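You operate a simulated robot arm through the tools that you are given. There is no shell and no other tool.

You are at the controls of a simulated robot arm. One attempt, no reset.

TASK
Park the 60 mm finger, then fold up flange 2 of blank 31.
Fine: free its orange latch, slide it up to the 100 mm finger, lock it; clamp, fold square, leaf down, clamp bar up.

Only the result counts: the job must be done as asked and must still hold three seconds after the hand-in. Knocking over, shifting, dropping, spilling or breaking anything else fails it. Flat cloth is picked up by pressing the open fingertips on it (5 to 10 N) and closing them slowly along it; thin cloth reads only 2 to 8 mm in the jaws.

THE ROBOT
A 7-joint arm with a two-finger gripper, fixed in place. Base frame: the origin is on the floor under the middle of its stand, x ahead of it, y to its left, z up. Lengths are in cm, angles in rad, forces in N, time in s.
With the tool pointing down near the work surface it reaches from about 30 to 74 cm from the base axis. Its first joint turns from -2.897 to 2.897 rad. Payload 2.94 kg.
The tool frame sits at the grasp point between the pads (the TCP): z along the fingers, y along the line on which they close. The tips reach 3 cm beyond it. The gripper opens to 13.8 cm; its body begins 10.9 cm behind the TCP.
Orientation is that of the tool frame in the base frame, as a unit quaternion [x, y, z, w]. With the fingers straight down and closing along the base's y, the tool's x points along the base's -x, its y along +y and its z along -z.

THE INTERFACE
- The arm moves only by the tool play_rows. Its argument "deltas" is a list of rows, each an object of numbers (a shift or turn left out is 0, a gripper value left out holds the last): "dx", "dy", "dz": the shift along the base's x, y, z in cm; "ax", "ay", "az": the turn, a rotation vector about the base's x, y, z in rad; "grip": the finger opening in cm, from 0 to 13.8. In form: [{"dx": .., "dy": .., "dz": .., "ax": .., "ay": .., "az": .., "grip": ..}, ...]. A call has 1 to 20 rows; each row shifts and turns the commanded pose from where the row before left it. A row lasts 0.2 s, in which the tool goes at most 5 cm and 0.15 rad; a call with a longer step from one row to the next is refused whole, and so is a gripper value outside its range. Where a pose cannot be reached the arm comes as near as it can. A force on the tool above 90 N (or 10 N above the force at the start of the call, whichever is more), or a blocked arm, ends the call early, and 0.2 s more pass. The fingers move at their own pace (about 7.2 cm/s each) and stop on an object; they squeeze with about 34 N. The grip force told is the motor's: it shows also when the fingers shut on nothing. Time passes only in rows, and 0.2 s behind the last, so rows that do not move let the fingers close. It gives the time, the measured TCP pose, the force on the tool (base axes), the opening and the grip force at its end, in the units of the frame above (readings bear some noise), with the torque about the TCP (base axes, N m) and any sound that the robot's microphone picked up, and new pictures: "pictures" is both (left out), scene, wrist or none.
- Cameras (640 x 400 px; columns grow to the right, rows downward): "scene" is fixed at [40.12, 65.04, 185.09]; the picture's right is [-0.96, -0.29, 0.00], its down [-0.26, 0.85, -0.47] and it looks along [0.14, -0.45, -0.88] (base axes); focal length 214 px, centre (320, 200). "wrist" rides on the gripper at [7.1, 1.9, -14.6] in the tool frame; the picture's right is [-0.26, 0.96, 0.00], its down [-0.85, -0.23, -0.48] and it looks along [-0.46, -0.13, 0.88] (tool axes); focal length 280 px, centre (320, 200). There is no depth. A picture from a camera that has moved, and an enlarged one, comes with that camera's place and axes in the base frame and with its lens.
- move_column(by): slides the trunk up (or, below 0, down) by that many cm; the arm rides with it, the base frame stays. It gives what a move gives, with no picture.
- enlarge(camera, box): a new picture of the part [left, top, right, bottom] of that camera's present view, enlarged. No time passes.
- finish_job(): hands the job in; it is judged then, once.

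Nothing tells you positions but the pictures and the camera data. Unless the task says otherwise, let go and move clear before handing in.

The tools are called after "Call:" as name(argument=value, ...) on one line, values as JSON. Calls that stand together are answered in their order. play_rows: Moves the arm, as the interface text tells. Its arguments: {"type":"object","properties":{"deltas":{"type":"array"},"pictures":{"type":"string","enum":["both","scene","wrist","none"]}},"required":["deltas"]} The other tools are called the same way: move_column (by) moves the trunk up or down; enlarge (camera, box) takes an enlarged picture of a part of a camera's view; finish_job () hands the job in.

At the start:

```text
time: 0.0
tool_pos: [32.82, 13.16, 147.2]
ee_rot: [-0.001, 1.0, 0.001, 0.001]
contact_force: [-0.7, 0.2, -0.1]
ft_torque: [0.01, -0.01, 0.0]
grip_width: 13.82
grasp_force: 0.0
trunk travel left (down, up): [-42.5, 2.9]
```

scene: 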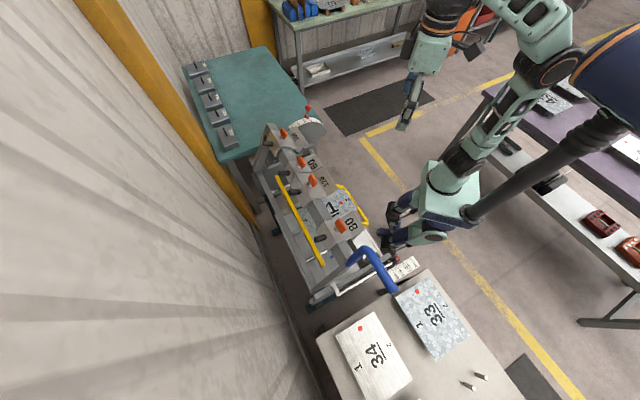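
wrist: 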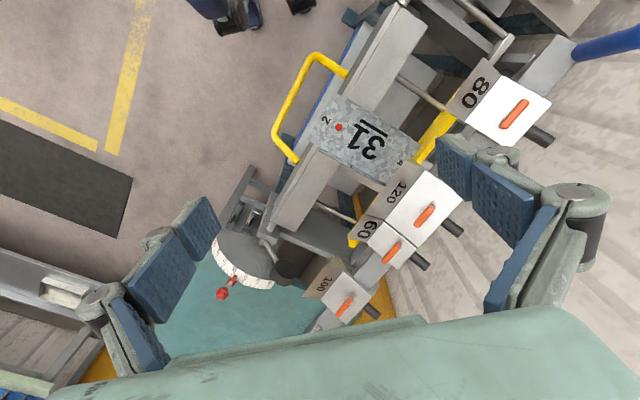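

The scene shows a folding machine (box-and-pan brake) with blank 31 on its bed, segmented fingers marked 80, 120, 60 and 100 with orange latches, a yellow clamp handle and a leaf. I'll enlarge both views before moving anything.

Call:
enlarge(camera="scene", box=[220, 80, 420, 300])

Call:
enlarge(camera="wrist", box=[200, 0, 580, 340])

Call:
enlarge(camera="scene", box=[240, 100, 340, 200])

Call:
enlarge(camera="scene", box=[290, 160, 420, 300])

```text
1.82 times, centred on (320, 190) of scene
camera zoom: at [40.12, 65.04, 185.09], right [-0.96, -0.29, 0.0], down [-0.26, 0.85, -0.47], along [0.14, -0.45, -0.88], focal length 390 px, centre (320, 218)
```

zoom: 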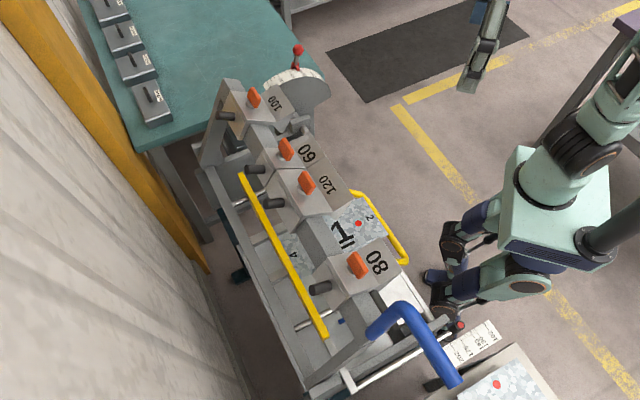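

```text
1.18 times, centred on (390, 170) of wrist
camera zoom: at [25.66, 15.13, 161.7], right [0.26, 0.97, 0.0], down [0.85, -0.23, 0.48], along [0.46, -0.12, -0.88], focal length 330 px, centre (238, 235)
```

zoom: 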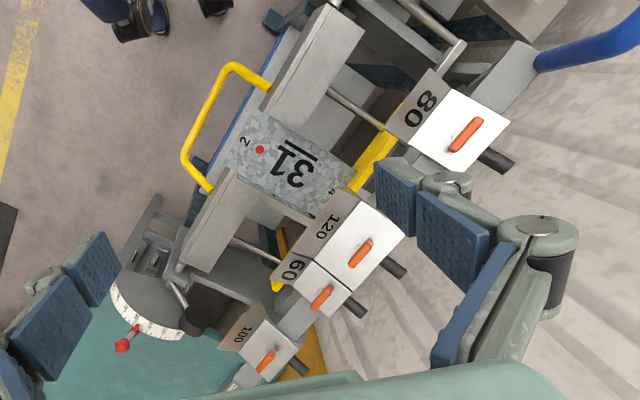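

```text
4.00 times, centred on (290, 150) of scene
camera zoom: at [40.12, 65.04, 185.09], right [-0.96, -0.29, 0.0], down [-0.26, 0.85, -0.47], along [0.14, -0.45, -0.88], focal length 858 px, centre (440, 400)
```

zoom: 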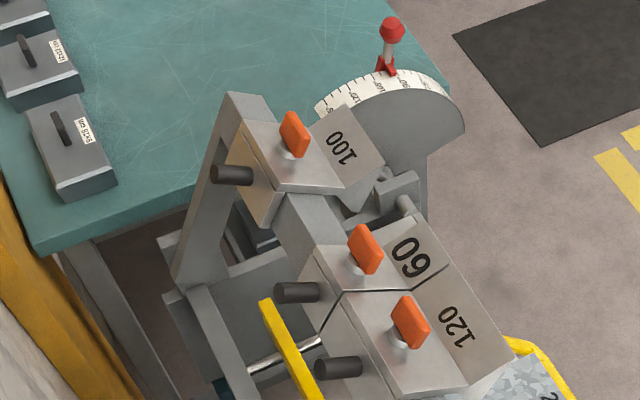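

```text
2.86 times, centred on (355, 230) of scene
camera zoom: at [40.12, 65.04, 185.09], right [-0.96, -0.29, 0.0], down [-0.26, 0.85, -0.47], along [0.14, -0.45, -0.88], focal length 613 px, centre (220, 114)
```

zoom: 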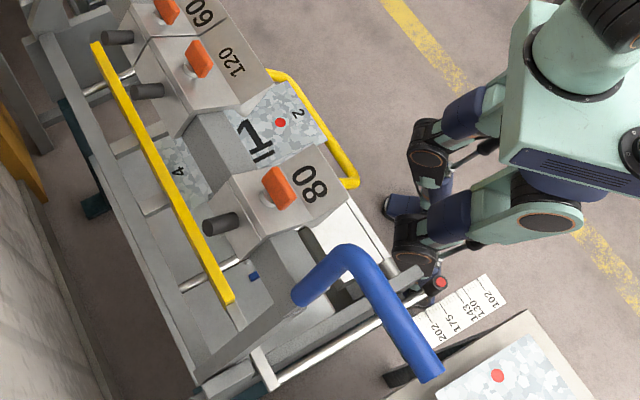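

I have rough fixes by triangulation: all the latches sit at about z=121, on a line at 45° to the base, with the 60 latch near (61.7, 19, 121). I'll zoom in on the details next.

Call:
enlarge(camera="wrist", box=[300, 160, 480, 330])

Call:
enlarge(camera="wrist", box=[260, 20, 460, 200])

Call:
enlarge(camera="wrist", box=[180, 150, 330, 320])

Call:
enlarge(camera="wrist", box=[440, 0, 640, 150])

Call:
enlarge(camera="scene", box=[340, 230, 440, 310])

Call:
enlarge(camera="scene", box=[280, 170, 370, 250])

```text
2.35 times, centred on (390, 245) of wrist
camera zoom: at [25.66, 15.13, 161.7], right [0.26, 0.97, 0.0], down [0.85, -0.23, 0.48], along [0.46, -0.12, -0.88], focal length 660 px, centre (155, 94)
```

zoom: 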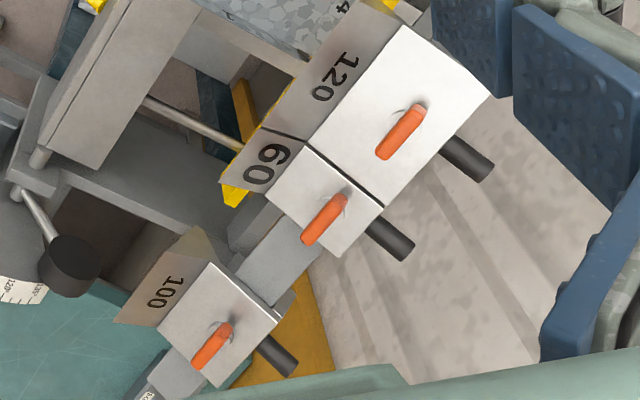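

```text
2.22 times, centred on (360, 110) of wrist
camera zoom: at [25.66, 15.13, 161.7], right [0.26, 0.97, 0.0], down [0.85, -0.23, 0.48], along [0.46, -0.12, -0.88], focal length 623 px, centre (231, 400)
```

zoom: 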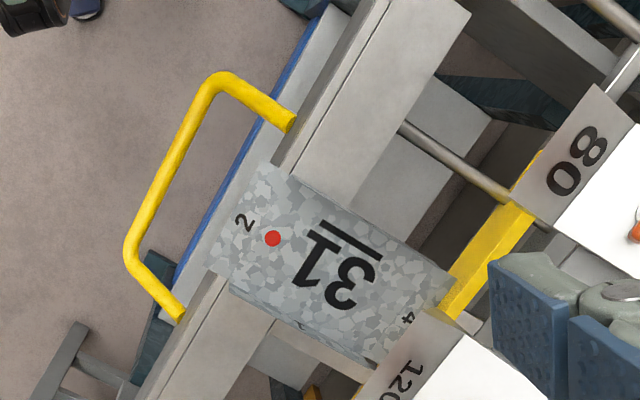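

```text
2.35 times, centred on (255, 235) of wrist
camera zoom: at [25.66, 15.13, 161.7], right [0.26, 0.97, 0.0], down [0.85, -0.23, 0.48], along [0.46, -0.12, -0.88], focal length 660 px, centre (473, 118)
```

zoom: 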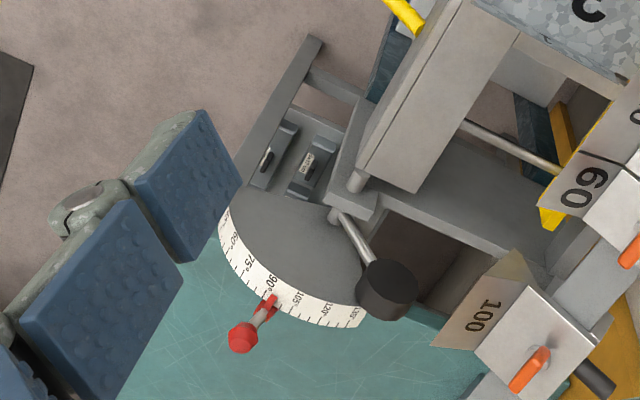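

```text
2.67 times, centred on (540, 75) of wrist
camera zoom: at [25.66, 15.13, 161.7], right [0.26, 0.97, 0.0], down [0.85, -0.23, 0.48], along [0.46, -0.12, -0.88], focal length 748 px, centre (-267, 533)
```

zoom: 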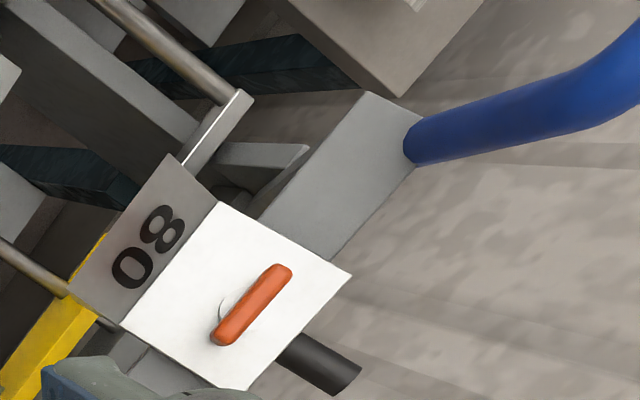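

```text
5.00 times, centred on (390, 270) of scene
camera zoom: at [40.12, 65.04, 185.09], right [-0.96, -0.29, 0.0], down [-0.26, 0.85, -0.47], along [0.14, -0.45, -0.88], focal length 1072 px, centre (-30, -150)
```

zoom: 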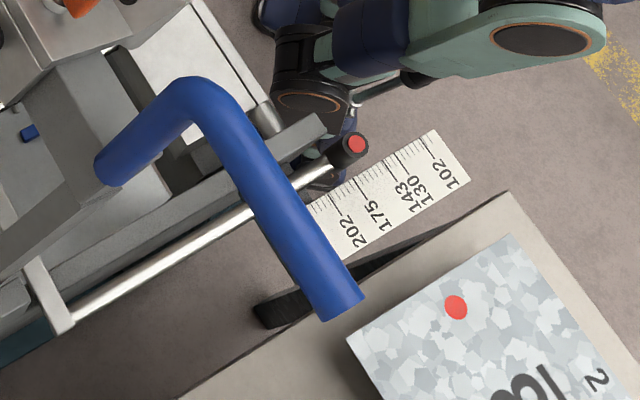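

```text
5.00 times, centred on (325, 210) of scene
camera zoom: at [40.12, 65.04, 185.09], right [-0.96, -0.29, 0.0], down [-0.26, 0.85, -0.47], along [0.14, -0.45, -0.88], focal length 1072 px, centre (295, 150)
```

zoom: 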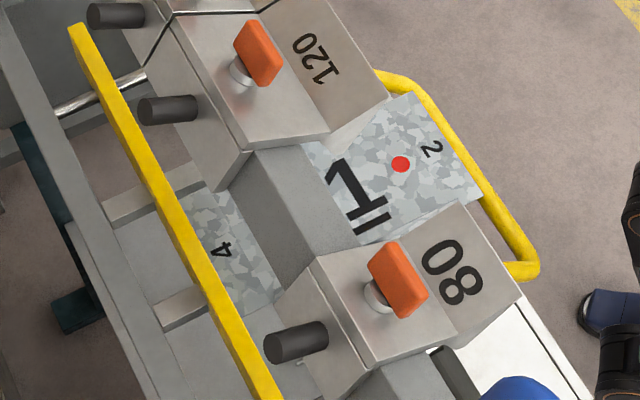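

The blank sits right in front of the 120 finger, with its red dot near (44, 15, 90). I'll move the wrist camera closer over the 60 finger to study its latch and how the machine works.

Call:
play_rows(deltas=[{"dx": 2.9, "dy": 0.8, "dz": -0.7}, {"dx": 2.9, "dy": 0.8, "dz": -0.7}, {"dx": 2.9, "dy": 0.8, "dz": -0.7}, {"dx": 2.9, "dy": 0.8, "dz": -0.7}, {"dx": 2.9, "dy": 0.8, "dz": -0.7}, {"dx": 2.7, "dy": 0.8, "dz": -0.7}])

```text
time: 1.4
tool_pos: [47.13, 16.99, 143.34]
ee_rot: [-0.001, 1.0, 0.002, 0.003]
contact_force: [-0.5, 1.1, 0.1]
ft_torque: [-0.02, -0.02, 0.04]
grip_width: 13.8
grasp_force: 0.2
out of reach, approached as far as the arm can: row 5, 6
trunk travel left (down, up): [-42.5, 2.9]
camera wrist: at [39.91, 18.8, 157.85], right [0.26, 0.97, 0.0], down [0.85, -0.23, 0.48], along [0.46, -0.12, -0.88], focal length 280 px, centre (320, 200)
```

scene: 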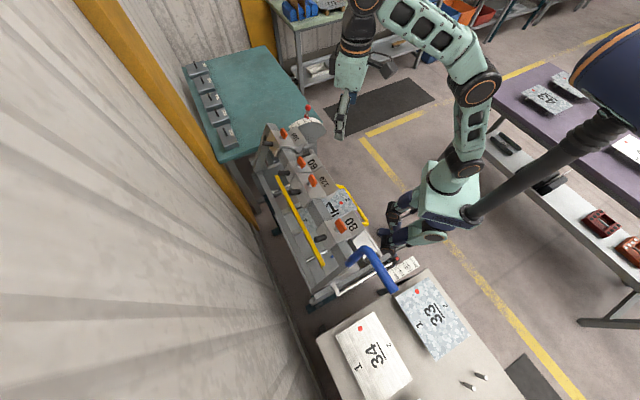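
wrist: 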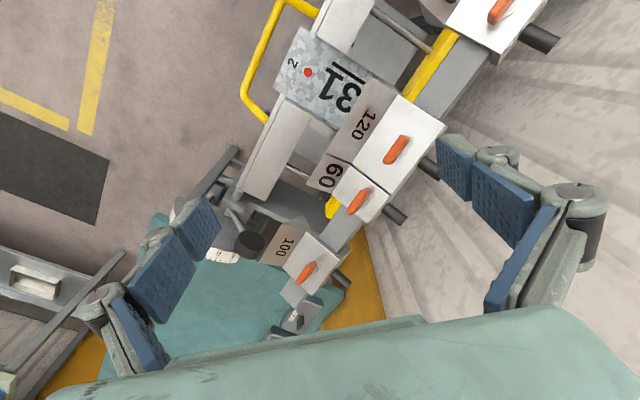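

That height is at the edge of reach, and working lower should extend it. I'll drop down a little and look again.

Call:
play_rows(deltas=[{"dz": -2.5}, {"dz": -2.5}, {"dz": -2.5}, {"dz": -2.5}, {"dz": 0}])

```text
time: 2.6
tool_pos: [47.16, 17.06, 133.16]
ee_rot: [-0.001, 1.0, 0.001, 0.001]
contact_force: [0.2, -0.2, 0.2]
ft_torque: [0.0, 0.01, 0.01]
grip_width: 13.82
grasp_force: 0.2
trunk travel left (down, up): [-42.5, 2.9]
camera wrist: at [39.98, 18.92, 147.68], right [0.26, 0.97, 0.0], down [0.85, -0.23, 0.48], along [0.46, -0.12, -0.88], focal length 280 px, centre (320, 200)
```

scene: 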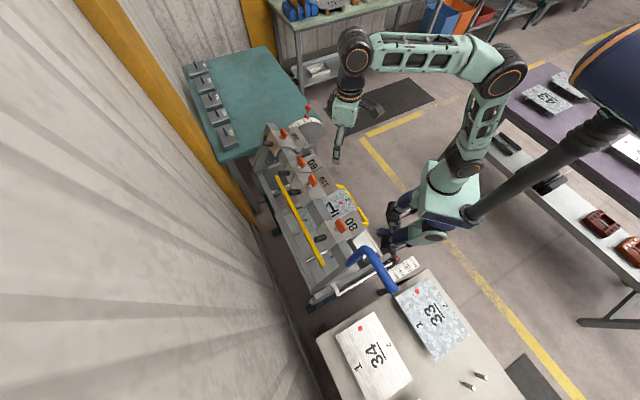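
wrist: 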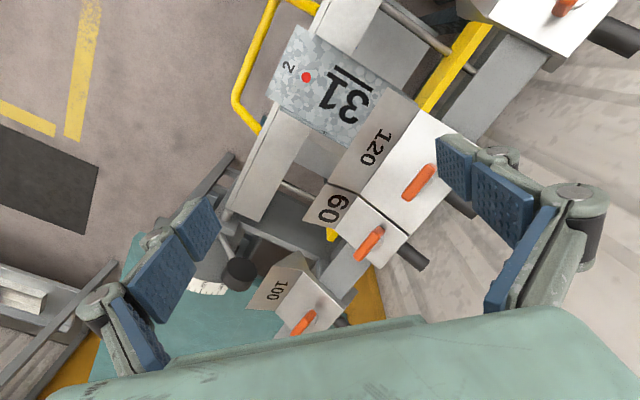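

Call:
enlarge(camera="wrist", box=[300, 170, 460, 280])

Call:
enlarge(camera="wrist", box=[200, 40, 420, 200])

Call:
enlarge(camera="scene", box=[270, 140, 350, 210])

```text
3.64 times, centred on (380, 225) of wrist
camera zoom: at [39.98, 18.92, 147.68], right [0.26, 0.97, 0.0], down [0.85, -0.23, 0.48], along [0.46, -0.12, -0.88], focal length 1020 px, centre (102, 109)
```

zoom: 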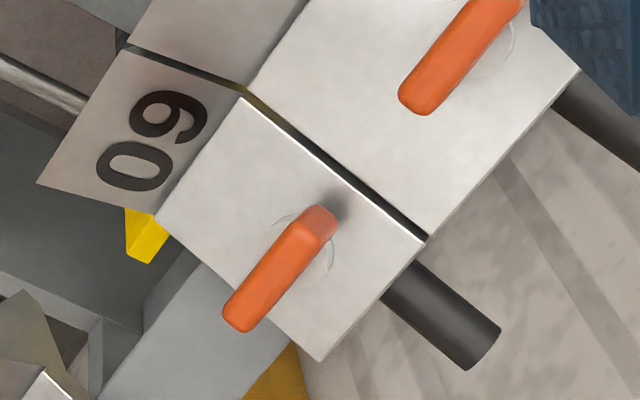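

```text
2.50 times, centred on (310, 120) of wrist
camera zoom: at [39.98, 18.92, 147.68], right [0.26, 0.97, 0.0], down [0.85, -0.23, 0.48], along [0.46, -0.12, -0.88], focal length 701 px, centre (345, 400)
```

zoom: 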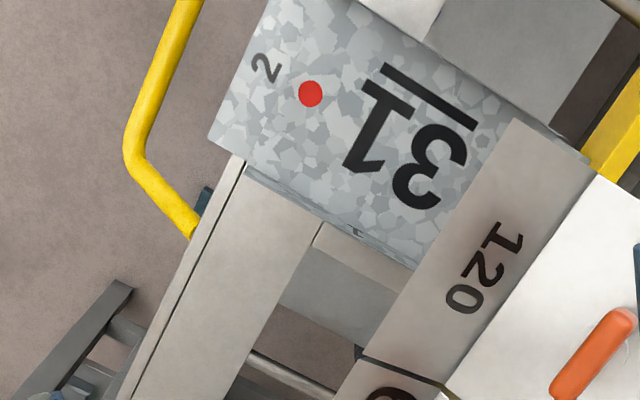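

```text
5.71 times, centred on (310, 175) of scene
camera zoom: at [40.12, 65.04, 185.09], right [-0.96, -0.29, 0.0], down [-0.26, 0.85, -0.47], along [0.14, -0.45, -0.88], focal length 1226 px, centre (377, 343)
```

zoom: 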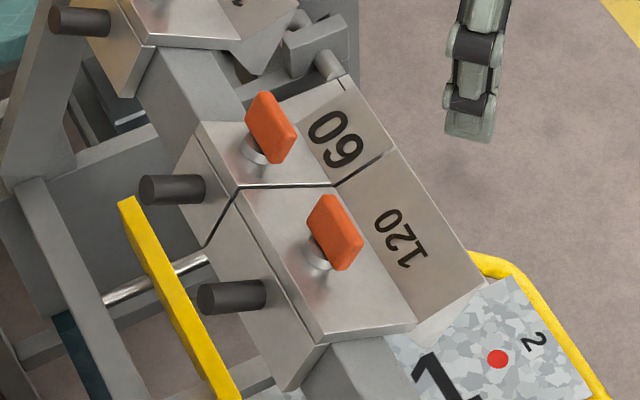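

The fingers' top faces slope about 30° down toward the front, and each latch is a bar along the beam on a post normal to that face. I'll raise the trunk, then line the tool up with the 60 latch's tilted axis at a standoff.

Call:
move_column(by=2.8)

Call:
play_rows(deltas=[{"dx": 1, "dy": -0.19, "dz": -0.5, "az": -0.131}, {"dx": 1, "dy": -0.19, "dz": -0.5, "az": -0.131}, {"dx": 1, "dy": -0.19, "dz": -0.5, "az": -0.131}, {"dx": 1, "dy": -0.19, "dz": -0.5, "az": -0.131}, {"dx": 1, "dy": -0.19, "dz": -0.5, "az": -0.131}, {"dx": 1, "dy": -0.19, "dz": -0.5, "az": -0.13}, {"dx": 1, "dy": -0.19, "dz": -0.5, "ax": 0.0925, "ay": -0.0925}, {"dx": 1, "dy": -0.19, "dz": -0.5, "ax": 0.0925, "ay": -0.0925}, {"dx": 1, "dy": -0.19, "dz": -0.5, "ax": 0.0925, "ay": -0.0925}, {"dx": 1, "dy": -0.19, "dz": -0.5, "ax": 0.0925, "ay": -0.0925, "grip": 6}, {}])

```text
time: 3.3
tool_pos: [47.18, 17.07, 136.07]
ee_rot: [-0.001, 1.0, 0.0, 0.002]
contact_force: [-0.3, -0.8, -0.3]
ft_torque: [-0.02, 0.01, 0.02]
grip_width: 13.79
grasp_force: 0.0
trunk travel left (down, up): [-45.3, 0.1]
```

```text
time: 5.7
tool_pos: [57.12, 15.21, 130.92]
ee_rot: [0.369, 0.892, 0.24, 0.101]
contact_force: [-0.5, -0.4, -0.3]
ft_torque: [0.03, 0.01, 0.0]
grip_width: 5.96
grasp_force: 0.1
trunk travel left (down, up): [-45.3, 0.1]
camera wrist: at [48.03, 16.22, 144.44], right [0.77, 0.41, 0.48], down [0.29, -0.91, 0.3], along [0.56, -0.09, -0.82], focal length 280 px, centre (320, 200)
```

scene: 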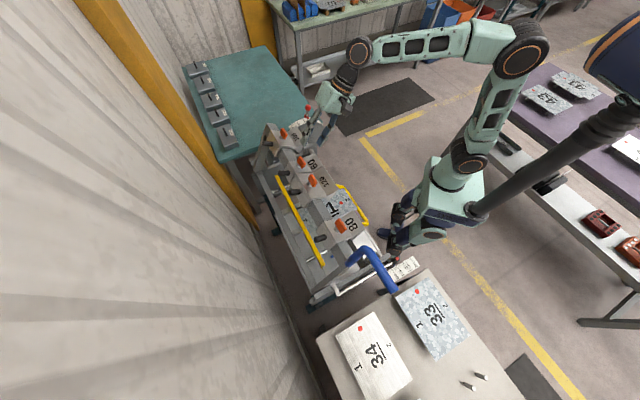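
wrist: 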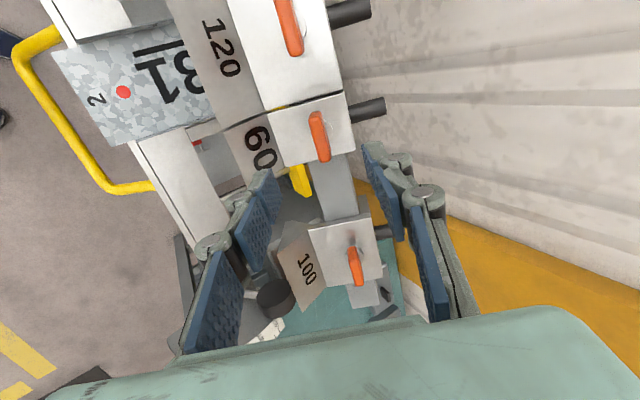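

The latch sits right on the tool's approach axis and lines up with it. I'll zoom in once more before going in.

Call:
enlarge(camera="wrist", box=[230, 60, 410, 240])

Call:
enlarge(camera="scene", box=[265, 90, 355, 190])

```text
2.22 times, centred on (320, 150) of wrist
camera zoom: at [48.03, 16.22, 144.44], right [0.77, 0.41, 0.48], down [0.29, -0.91, 0.3], along [0.56, -0.09, -0.82], focal length 623 px, centre (320, 311)
```

zoom: 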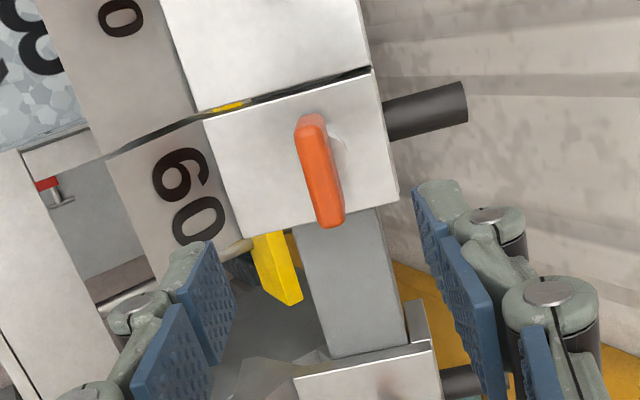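

```text
4.00 times, centred on (310, 140) of scene
camera zoom: at [40.12, 65.04, 185.09], right [-0.96, -0.29, 0.0], down [-0.26, 0.85, -0.47], along [0.14, -0.45, -0.88], focal length 858 px, centre (360, 440)
```

zoom: 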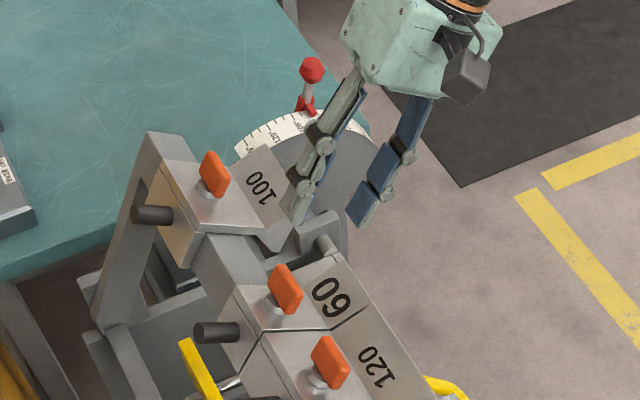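

Call:
play_rows(deltas=[{"dx": 0.62, "dy": 0.62, "dz": -1.52, "grip": 5}, {"dx": 0.62, "dy": 0.62, "dz": -1.52}, {"dx": 0.62, "dy": 0.62, "dz": -1.52}, {"dx": 0.62, "dy": 0.62, "dz": -1.52}, {}])

Call:
enlarge(camera="wrist", box=[230, 60, 410, 240])

Call:
enlarge(camera="scene", box=[265, 90, 355, 190])

```text
time: 6.9
tool_pos: [59.62, 17.81, 124.74]
ee_rot: [0.369, 0.892, 0.239, 0.1]
contact_force: [-0.2, 0.7, 0.5]
ft_torque: [0.02, 0.01, -0.01]
grip_width: 5.01
grasp_force: 0.0
trunk travel left (down, up): [-45.3, 0.1]
camera wrist: at [50.53, 18.73, 138.32], right [0.78, 0.41, 0.48], down [0.29, -0.91, 0.3], along [0.56, -0.09, -0.82], focal length 280 px, centre (320, 200)
```

scene: 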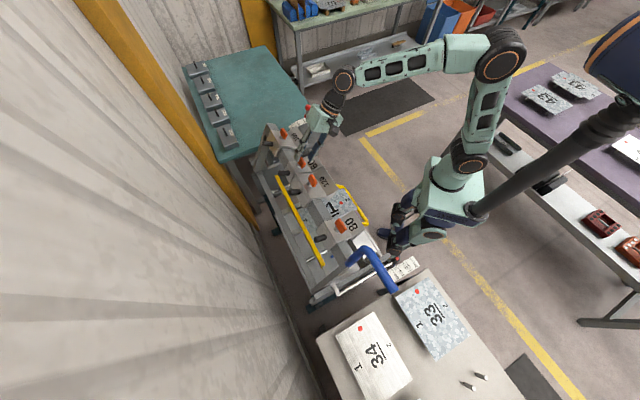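
wrist: 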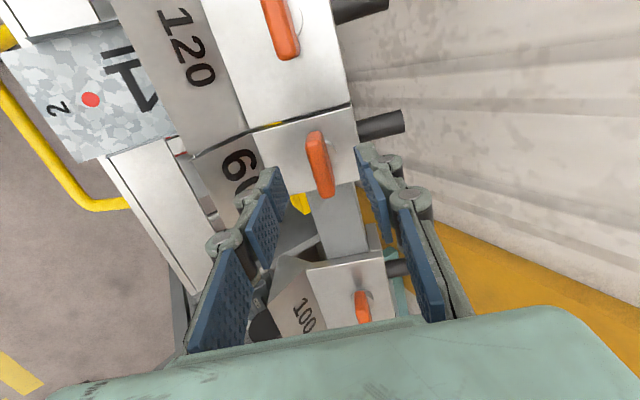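

```text
2.22 times, centred on (320, 150) of wrist
camera zoom: at [50.53, 18.73, 138.32], right [0.78, 0.41, 0.48], down [0.29, -0.91, 0.3], along [0.56, -0.09, -0.82], focal length 623 px, centre (320, 311)
```

zoom: 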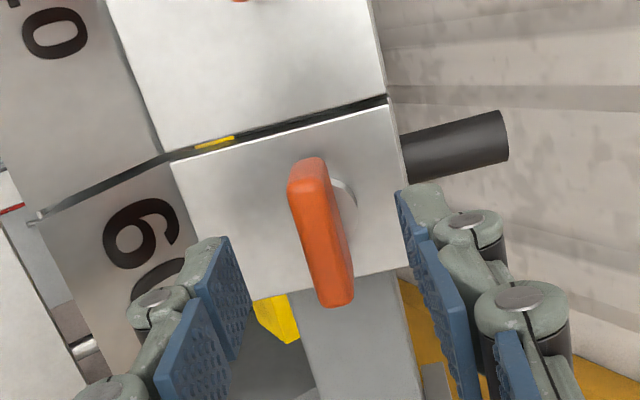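

```text
4.00 times, centred on (310, 140) of scene
camera zoom: at [40.12, 65.04, 185.09], right [-0.96, -0.29, 0.0], down [-0.26, 0.85, -0.47], along [0.14, -0.45, -0.88], focal length 858 px, centre (360, 440)
```

zoom: 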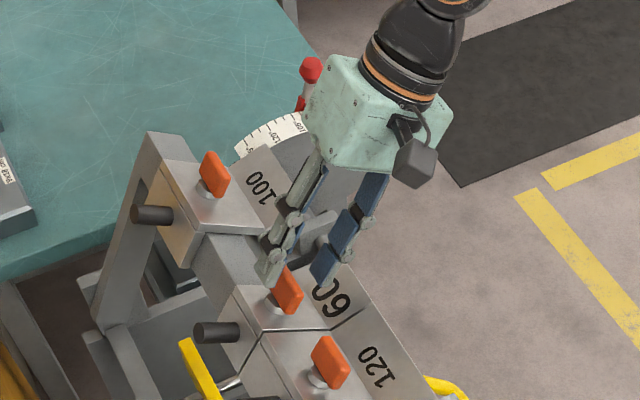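

Call:
play_rows(deltas=[{"dx": 0.41, "dy": 0.38, "dz": -0.9}, {"dx": 0.41, "dy": 0.38, "dz": -0.9}, {"dx": 0.4, "dy": 0.38, "dz": -0.89}, {}])

Call:
enlarge(camera="wrist", box=[230, 80, 410, 260])

Call:
enlarge(camera="scene", box=[265, 110, 355, 190])

```text
time: 7.9
tool_pos: [60.79, 18.89, 122.19]
ee_rot: [0.369, 0.893, 0.239, 0.099]
contact_force: [0.1, 0.9, -0.5]
ft_torque: [0.0, -0.01, -0.01]
grip_width: 4.97
grasp_force: 0.1
trunk travel left (down, up): [-45.3, 0.1]
camera wrist: at [51.69, 19.84, 135.67], right [0.78, 0.41, 0.48], down [0.29, -0.91, 0.3], along [0.56, -0.09, -0.82], focal length 280 px, centre (320, 200)
```

scene: 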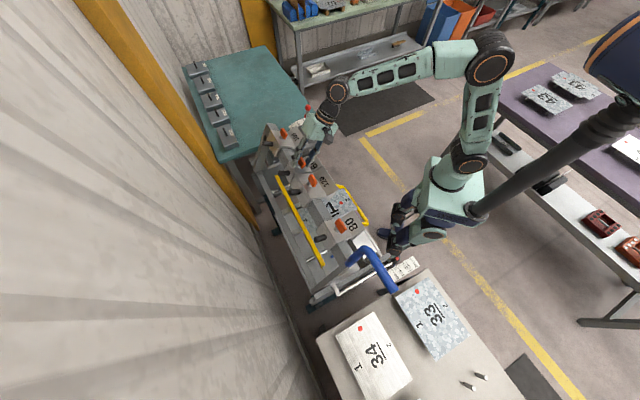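
wrist: 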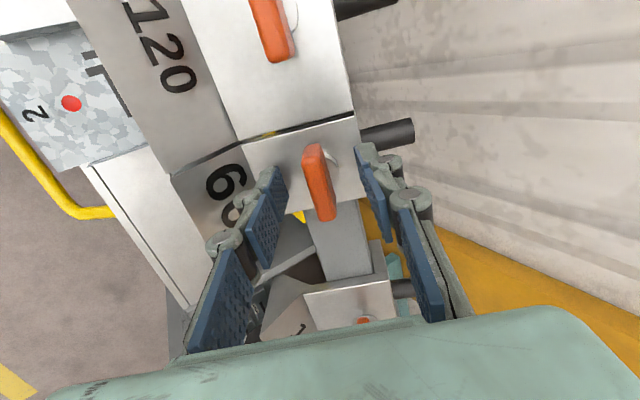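

```text
2.22 times, centred on (320, 170) of wrist
camera zoom: at [51.69, 19.84, 135.67], right [0.78, 0.41, 0.48], down [0.29, -0.91, 0.3], along [0.56, -0.09, -0.82], focal length 623 px, centre (320, 267)
```

zoom: 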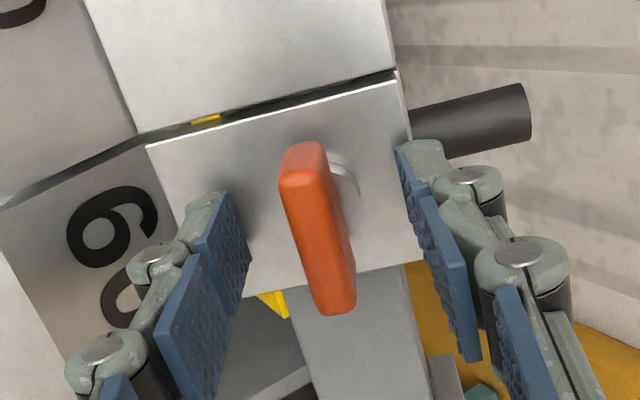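

```text
5.00 times, centred on (310, 150) of scene
camera zoom: at [40.12, 65.04, 185.09], right [-0.96, -0.29, 0.0], down [-0.26, 0.85, -0.47], along [0.14, -0.45, -0.88], focal length 1072 px, centre (370, 450)
```

zoom: 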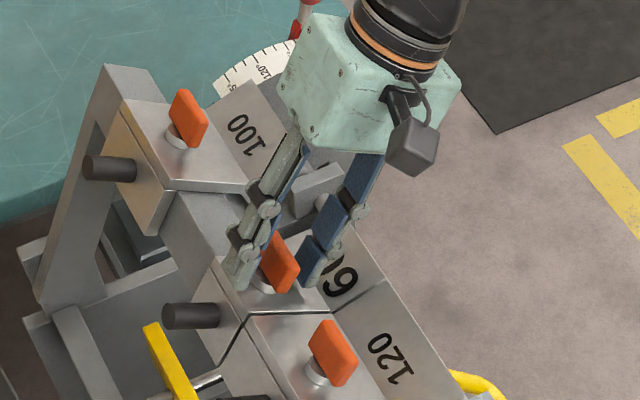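

The fingertips straddle the latch bar. I'll go 0.5 cm deeper and close on it.

Call:
play_rows(deltas=[{"dx": 0.18, "dy": 0.18, "dz": -0.43}, {"grip": 3}, {"grip": 2}, {"grip": 1}, {"grip": 0.5}, {}])

Call:
enlarge(camera="wrist", box=[230, 80, 410, 260])

```text
time: 9.3
tool_pos: [60.87, 19.08, 121.8]
ee_rot: [0.37, 0.892, 0.24, 0.1]
contact_force: [2.0, 2.9, 3.0]
ft_torque: [0.25, -0.17, 0.03]
grip_width: 2.33
grasp_force: 45.3
trunk travel left (down, up): [-45.3, 0.1]
camera wrist: at [51.89, 20.0, 135.31], right [0.77, 0.41, 0.48], down [0.29, -0.91, 0.3], along [0.56, -0.09, -0.82], focal length 280 px, centre (320, 200)
```

scene: 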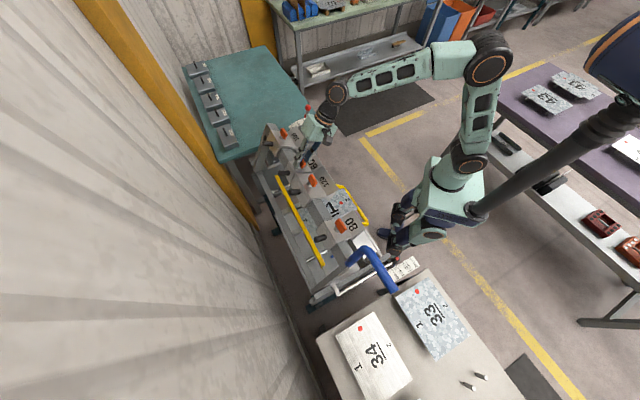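
wrist: 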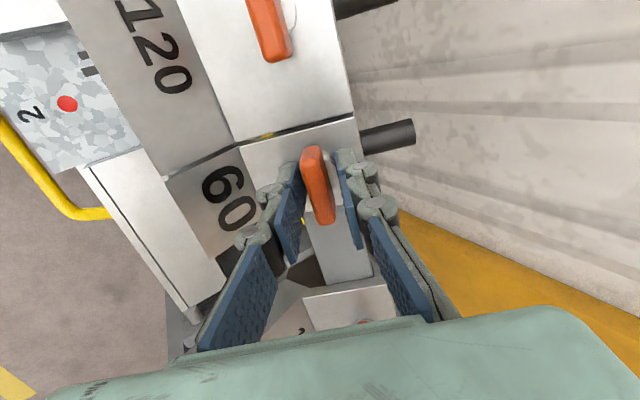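

```text
2.22 times, centred on (320, 170) of wrist
camera zoom: at [51.89, 20.0, 135.31], right [0.77, 0.41, 0.48], down [0.29, -0.91, 0.3], along [0.56, -0.09, -0.82], focal length 623 px, centre (320, 267)
```

zoom: 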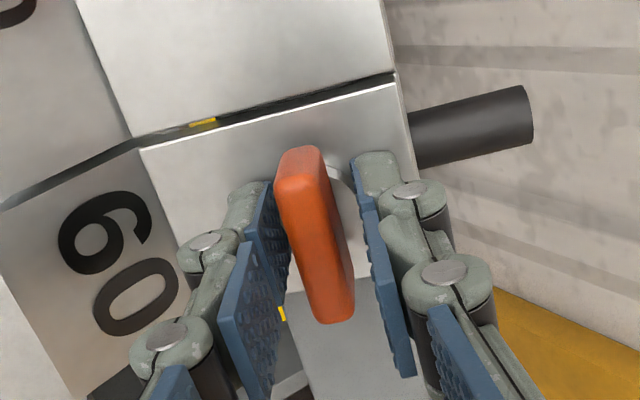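

I have the latch held. I'll try a small counter-clockwise turn about its axis and watch the torque and sound.

Call:
play_rows(deltas=[{"ax": -0.0354, "ay": -0.0354, "az": 0.0866}, {"ax": -0.0354, "ay": -0.0354, "az": 0.0866}, {}], pictures="wrist")

```text
time: 10.1
tool_pos: [60.96, 18.99, 122.02]
ee_rot: [0.277, 0.925, 0.228, 0.125]
contact_force: [1.4, 2.8, 2.6]
ft_torque: [-0.09, -0.63, -0.34]
grip_width: 2.34
grasp_force: 44.6
trunk travel left (down, up): [-45.3, 0.1]
camera wrist: at [50.84, 19.29, 134.58], right [0.65, 0.57, 0.5], down [0.42, -0.82, 0.39], along [0.63, -0.04, -0.78], focal length 280 px, centre (320, 200)
```

wrist: 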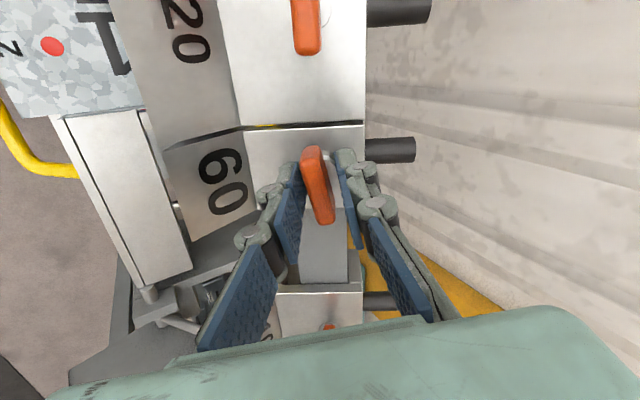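

The latch turns with the gripper and barely resists. I'll keep turning it.

Call:
play_rows(deltas=[{"ax": -0.0485, "ay": -0.0485, "az": 0.1186}, {"ax": -0.0485, "ay": -0.0485, "az": 0.1186}, {"ax": -0.0485, "ay": -0.0485, "az": 0.1186}, {"ax": -0.0485, "ay": -0.0485, "az": 0.1186}, {}], pictures="wrist")

```text
time: 11.3
tool_pos: [61.01, 19.09, 121.85]
ee_rot: [0.017, 0.965, 0.187, 0.18]
contact_force: [3.5, 2.7, 5.0]
ft_torque: [0.32, -0.75, -0.25]
grip_width: 2.33
grasp_force: 45.0
trunk travel left (down, up): [-45.3, 0.1]
camera wrist: at [49.06, 16.32, 132.63], right [0.21, 0.87, 0.44], down [0.63, -0.47, 0.62], along [0.75, 0.15, -0.65], focal length 280 px, centre (320, 200)
```

wrist: 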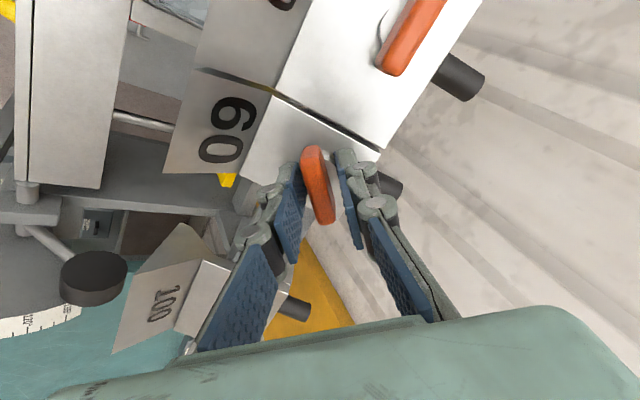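

Call:
play_rows(deltas=[{"ax": -0.0485, "ay": -0.0485, "az": 0.1186}, {"ax": -0.0485, "ay": -0.0485, "az": 0.1186}, {"ax": -0.0485, "ay": -0.0485, "az": 0.1186}, {"ax": -0.0485, "ay": -0.0485, "az": 0.1186}, {"ax": -0.0485, "ay": -0.0485, "az": 0.1186}, {"ax": -0.0485, "ay": -0.0485, "az": 0.1186}, {}])

```text
time: 12.9
tool_pos: [60.85, 19.01, 121.77]
ee_rot: [-0.37, 0.892, 0.099, 0.24]
contact_force: [2.0, 3.9, 6.8]
ft_torque: [0.61, -0.54, 0.01]
grip_width: 2.34
grasp_force: 45.3
trunk travel left (down, up): [-45.3, 0.1]
camera wrist: at [50.09, 10.81, 130.8], right [-0.53, 0.84, 0.13], down [0.51, 0.19, 0.84], along [0.68, 0.51, -0.53], focal length 280 px, centre (320, 200)
```

scene: 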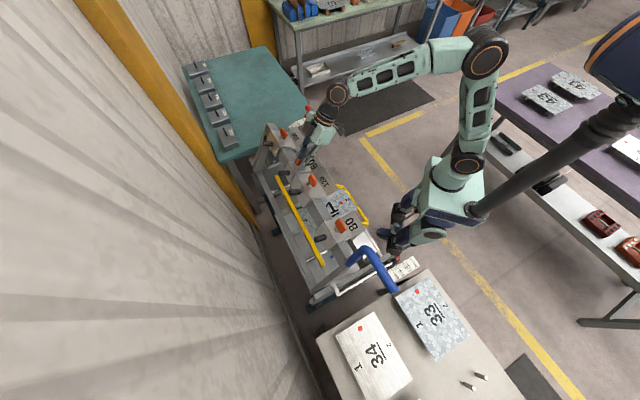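
wrist: 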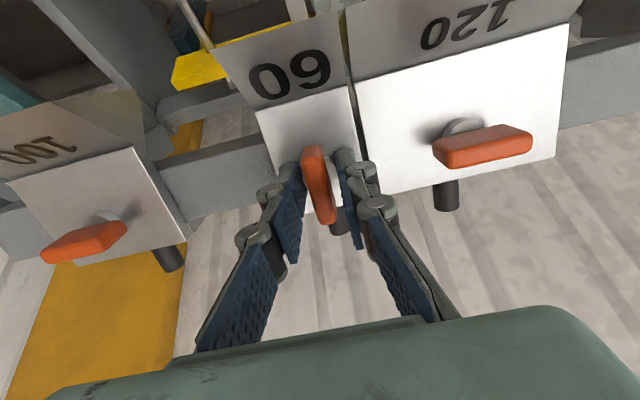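

The latch is now turned 90°, across the beam. I'll test whether the finger slides with a small push toward the 100.

Call:
play_rows(deltas=[{"dx": 0.35, "dy": -0.35}, {"dx": 0.35, "dy": -0.35}, {}])

Call:
enlarge(camera="wrist", box=[0, 0, 640, 320])

```text
time: 13.7
tool_pos: [61.83, 18.19, 121.85]
ee_rot: [-0.371, 0.892, 0.099, 0.239]
contact_force: [1.7, 2.1, 4.2]
ft_torque: [0.31, -0.34, 0.02]
grip_width: 2.3
grasp_force: 44.5
trunk travel left (down, up): [-45.3, 0.1]
camera wrist: at [50.87, 10.0, 130.8], right [-0.52, 0.84, 0.13], down [0.51, 0.19, 0.84], along [0.68, 0.5, -0.53], focal length 280 px, centre (320, 200)
```

scene: 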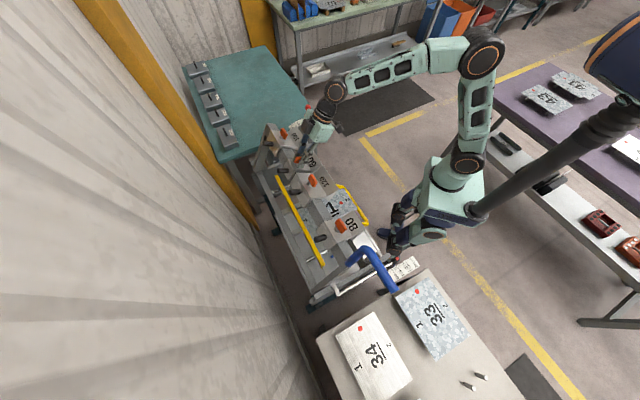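
wrist: 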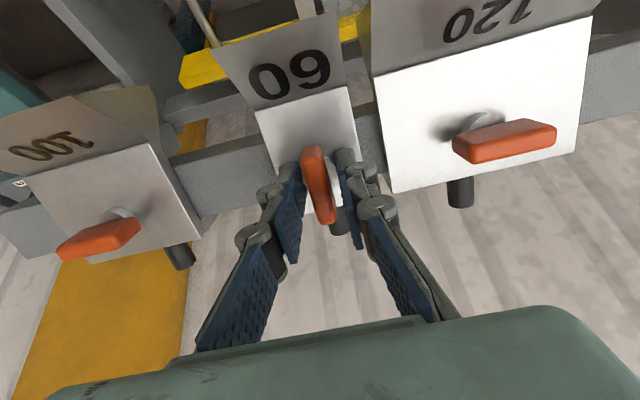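

```text
1.00 times, centred on (320, 160) of wrist (not enlarged: the box is as wide or as high as the picture)
camera zoom: at [50.87, 10.0, 130.8], right [-0.52, 0.84, 0.13], down [0.51, 0.19, 0.84], along [0.68, 0.5, -0.53], focal length 280 px, centre (320, 240)
```

zoom: 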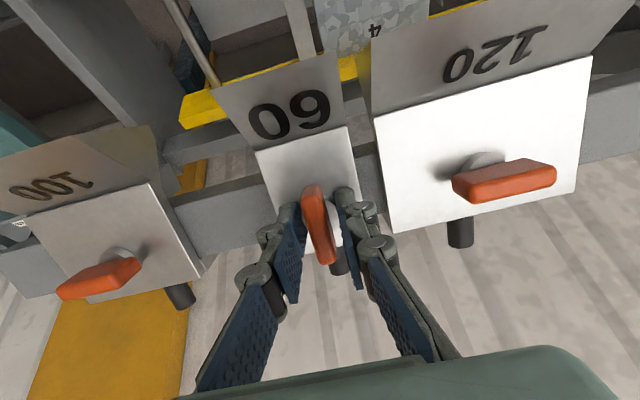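

The finger is free and slides. I'll carry on toward the 100 finger and stop short to check.

Call:
play_rows(deltas=[{"dx": 0.53, "dy": -0.53}, {"dx": 0.53, "dy": -0.53}, {"dx": 0.53, "dy": -0.53}, {"dx": 0.53, "dy": -0.53}, {"dx": 0.53, "dy": -0.53}, {"dx": 0.53, "dy": -0.53}, {"dx": 0.53, "dy": -0.53}, {"dx": 0.53, "dy": -0.53}, {}])

```text
time: 15.7
tool_pos: [66.06, 14.04, 121.74]
ee_rot: [-0.37, 0.892, 0.099, 0.241]
contact_force: [0.6, 0.2, 1.5]
ft_torque: [-0.17, 0.14, 0.02]
grip_width: 2.34
grasp_force: 44.8
trunk travel left (down, up): [-45.3, 0.1]
camera wrist: at [55.09, 5.79, 130.79], right [-0.52, 0.84, 0.13], down [0.51, 0.19, 0.84], along [0.68, 0.51, -0.53], focal length 280 px, centre (320, 200)
```

scene: 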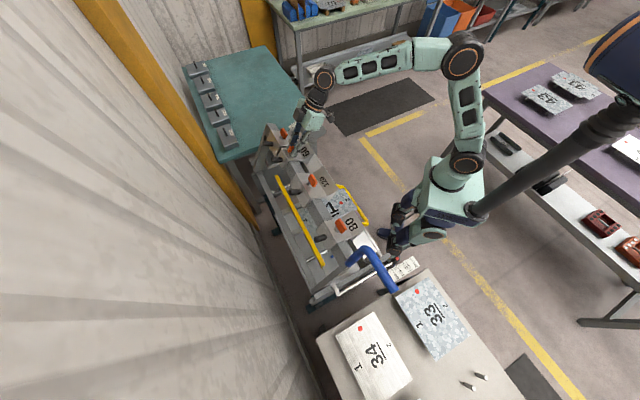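
wrist: 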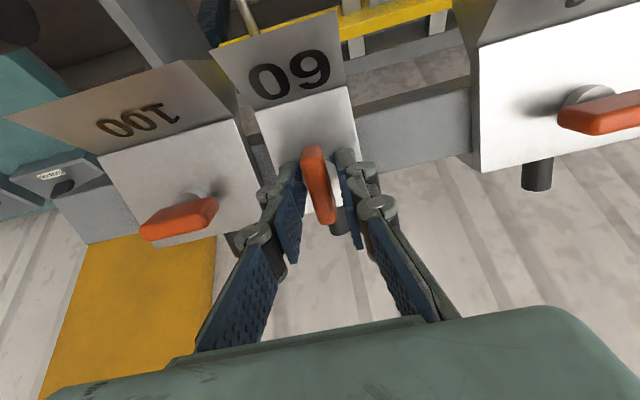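

Call:
play_rows(deltas=[{"dx": 0.2, "dy": -0.2}, {"dx": 0.2, "dy": -0.2}, {"dx": 0.2, "dy": -0.2}, {"dx": 0.2, "dy": -0.2}, {}], pictures="wrist")

Call:
enlarge(camera="wrist", box=[150, 30, 350, 220])

```text
time: 16.9
tool_pos: [66.75, 13.24, 121.8]
ee_rot: [-0.37, 0.892, 0.099, 0.242]
contact_force: [-0.9, 0.0, 4.0]
ft_torque: [-0.05, 0.07, 0.01]
grip_width: 2.32
grasp_force: 44.4
trunk travel left (down, up): [-45.3, 0.1]
camera wrist: at [55.84, 5.04, 130.78], right [-0.52, 0.84, 0.13], down [0.51, 0.19, 0.84], along [0.68, 0.51, -0.53], focal length 280 px, centre (320, 200)
```

wrist: 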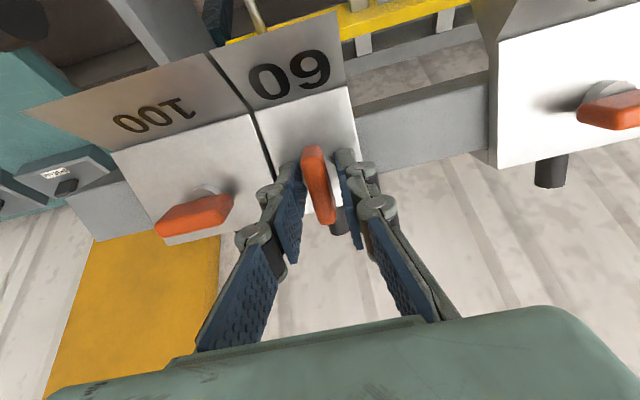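

```text
2.11 times, centred on (250, 125) of wrist
camera zoom: at [55.84, 5.04, 130.78], right [-0.52, 0.84, 0.13], down [0.51, 0.19, 0.84], along [0.68, 0.51, -0.53], focal length 590 px, centre (467, 358)
```

zoom: 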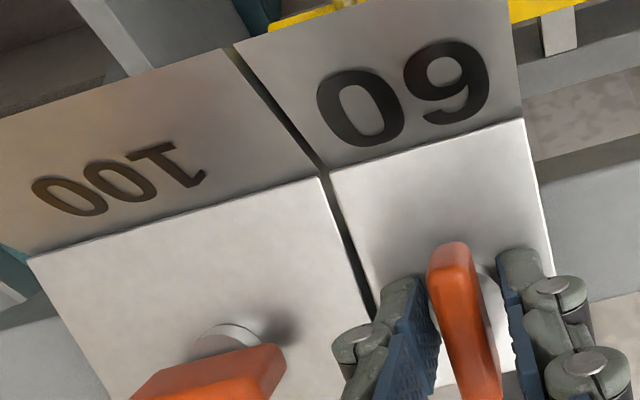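

There's about 0.4 cm of gap left. I'll close it in small steps and watch for contact force.

Call:
play_rows(deltas=[{"dx": 0.1, "dy": -0.1}, {"dx": 0.1, "dy": -0.1}, {"dx": 0.1, "dy": -0.1}, {}], pictures="wrist")

Call:
enlarge(camera="wrist", box=[150, 30, 350, 220])

```text
time: 17.9
tool_pos: [66.91, 13.09, 121.81]
ee_rot: [-0.371, 0.891, 0.101, 0.24]
contact_force: [-3.8, 4.5, 3.9]
ft_torque: [0.17, 0.1, 0.09]
grip_width: 2.32
grasp_force: 45.0
trunk travel left (down, up): [-45.3, 0.1]
camera wrist: at [56.08, 4.83, 130.8], right [-0.52, 0.84, 0.13], down [0.51, 0.19, 0.84], along [0.68, 0.51, -0.53], focal length 280 px, centre (320, 200)
```

wrist: 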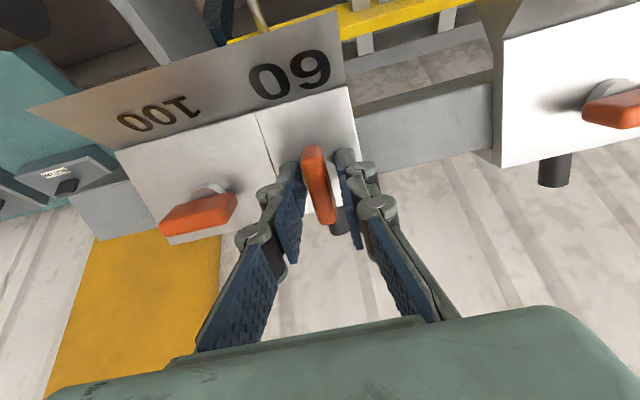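

```text
2.11 times, centred on (250, 125) of wrist
camera zoom: at [56.08, 4.83, 130.8], right [-0.52, 0.84, 0.13], down [0.51, 0.19, 0.84], along [0.68, 0.51, -0.53], focal length 590 px, centre (467, 358)
```

zoom: 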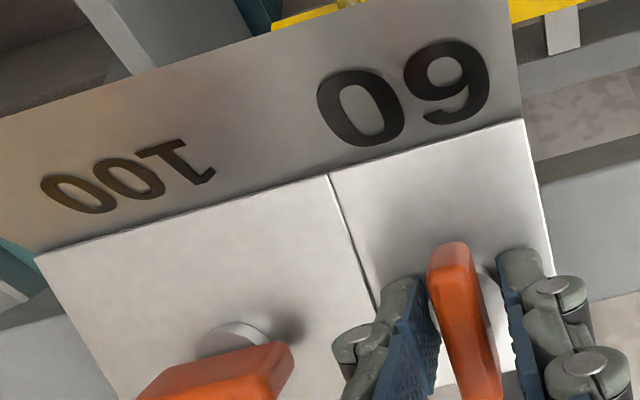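

The 60 finger now touches the 100, with about 6 N along the beam and the gap closed. I'll turn the latch back to its locked position.

Call:
play_rows(deltas=[{"ax": 0.0485, "ay": 0.0485, "az": -0.1186}, {"ax": 0.0485, "ay": 0.0485, "az": -0.1186}, {"ax": 0.0485, "ay": 0.0485, "az": -0.1186}, {"ax": 0.0485, "ay": 0.0485, "az": -0.1186}, {"ax": 0.0485, "ay": 0.0485, "az": -0.1186}, {"ax": 0.0485, "ay": 0.0485, "az": -0.1186}, {"ax": 0.0485, "ay": 0.0485, "az": -0.1186}, {"ax": 0.0485, "ay": 0.0485, "az": -0.1186}, {"ax": 0.0485, "ay": 0.0485, "az": -0.1186}, {"ax": 0.0485, "ay": 0.0485, "az": -0.1186}, {"ax": 0.0485, "ay": 0.0485, "az": -0.1186}, {"ax": 0.0225, "ay": 0.0225, "az": -0.055}, {}])

Call:
enlarge(camera="wrist", box=[220, 80, 420, 280])

```text
time: 20.7
tool_pos: [67.06, 12.97, 121.8]
ee_rot: [0.371, 0.892, 0.239, 0.1]
contact_force: [-2.2, 2.9, -2.4]
ft_torque: [0.38, 0.2, 0.4]
grip_width: 2.35
grasp_force: 45.0
trunk travel left (down, up): [-45.3, 0.1]
camera wrist: at [57.96, 14.0, 135.33], right [0.78, 0.41, 0.48], down [0.29, -0.91, 0.3], along [0.56, -0.09, -0.82], focal length 280 px, centre (320, 200)
```

scene: 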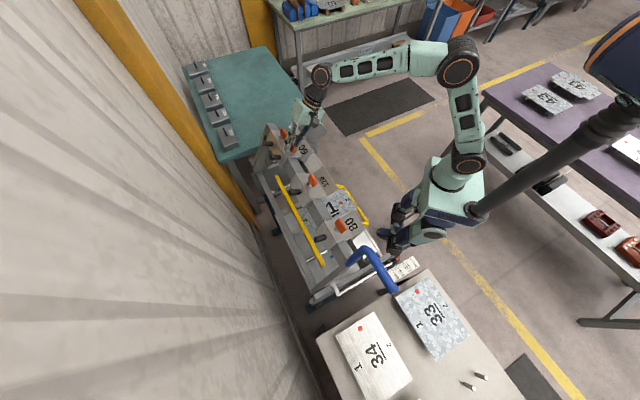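
wrist: 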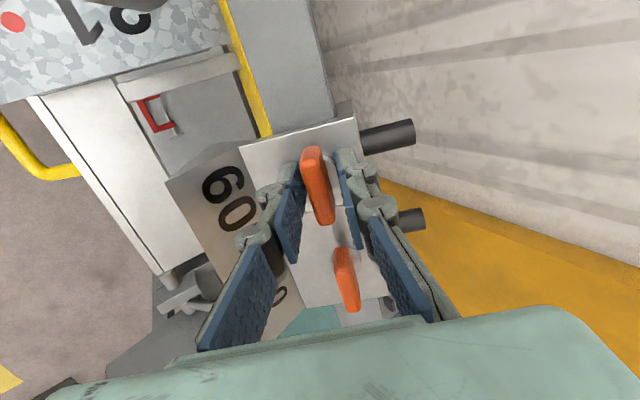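

```text
2.00 times, centred on (320, 180) of wrist
camera zoom: at [57.96, 14.0, 135.33], right [0.78, 0.41, 0.48], down [0.29, -0.91, 0.3], along [0.56, -0.09, -0.82], focal length 561 px, centre (320, 240)
```

zoom: 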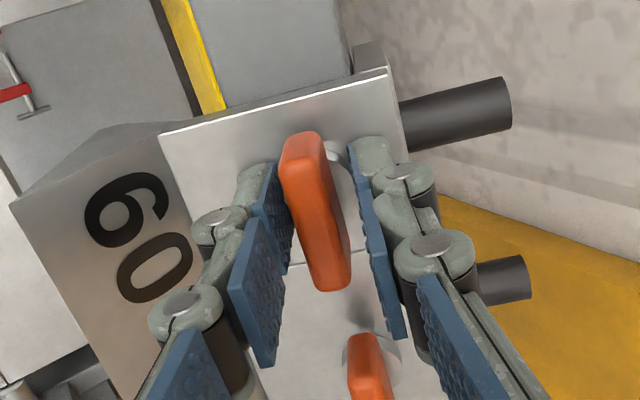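

The latch is back in line with the beam. Before letting go I'll check that it's locked with a slight pull away from the 100.

Call:
play_rows(deltas=[{"dx": -0.12, "dy": 0.12}, {"dx": -0.12, "dy": 0.12}, {}], pictures="wrist")

Call:
enlarge(camera="wrist", box=[220, 80, 420, 280])

```text
time: 21.5
tool_pos: [66.95, 12.99, 121.85]
ee_rot: [0.371, 0.891, 0.239, 0.102]
contact_force: [2.7, -4.1, -1.0]
ft_torque: [-0.1, -0.2, -0.09]
grip_width: 2.36
grasp_force: 44.9
trunk travel left (down, up): [-45.3, 0.1]
camera wrist: at [57.92, 14.04, 135.31], right [0.78, 0.4, 0.48], down [0.29, -0.91, 0.3], along [0.56, -0.09, -0.82], focal length 280 px, centre (320, 200)
```

wrist: 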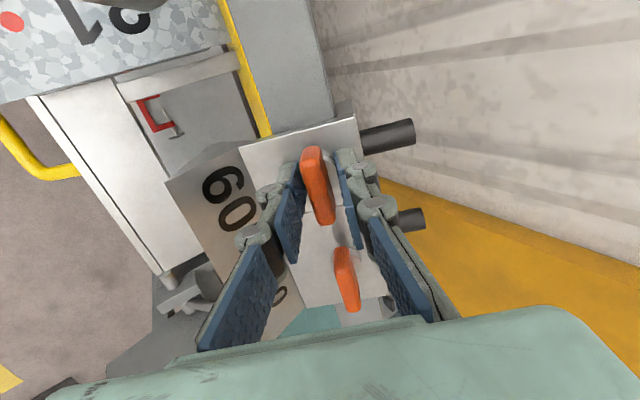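

```text
2.00 times, centred on (320, 180) of wrist
camera zoom: at [57.92, 14.04, 135.31], right [0.78, 0.4, 0.48], down [0.29, -0.91, 0.3], along [0.56, -0.09, -0.82], focal length 561 px, centre (320, 240)
```

zoom: 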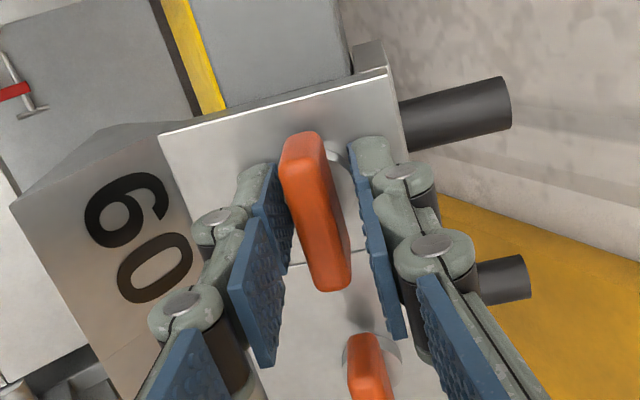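

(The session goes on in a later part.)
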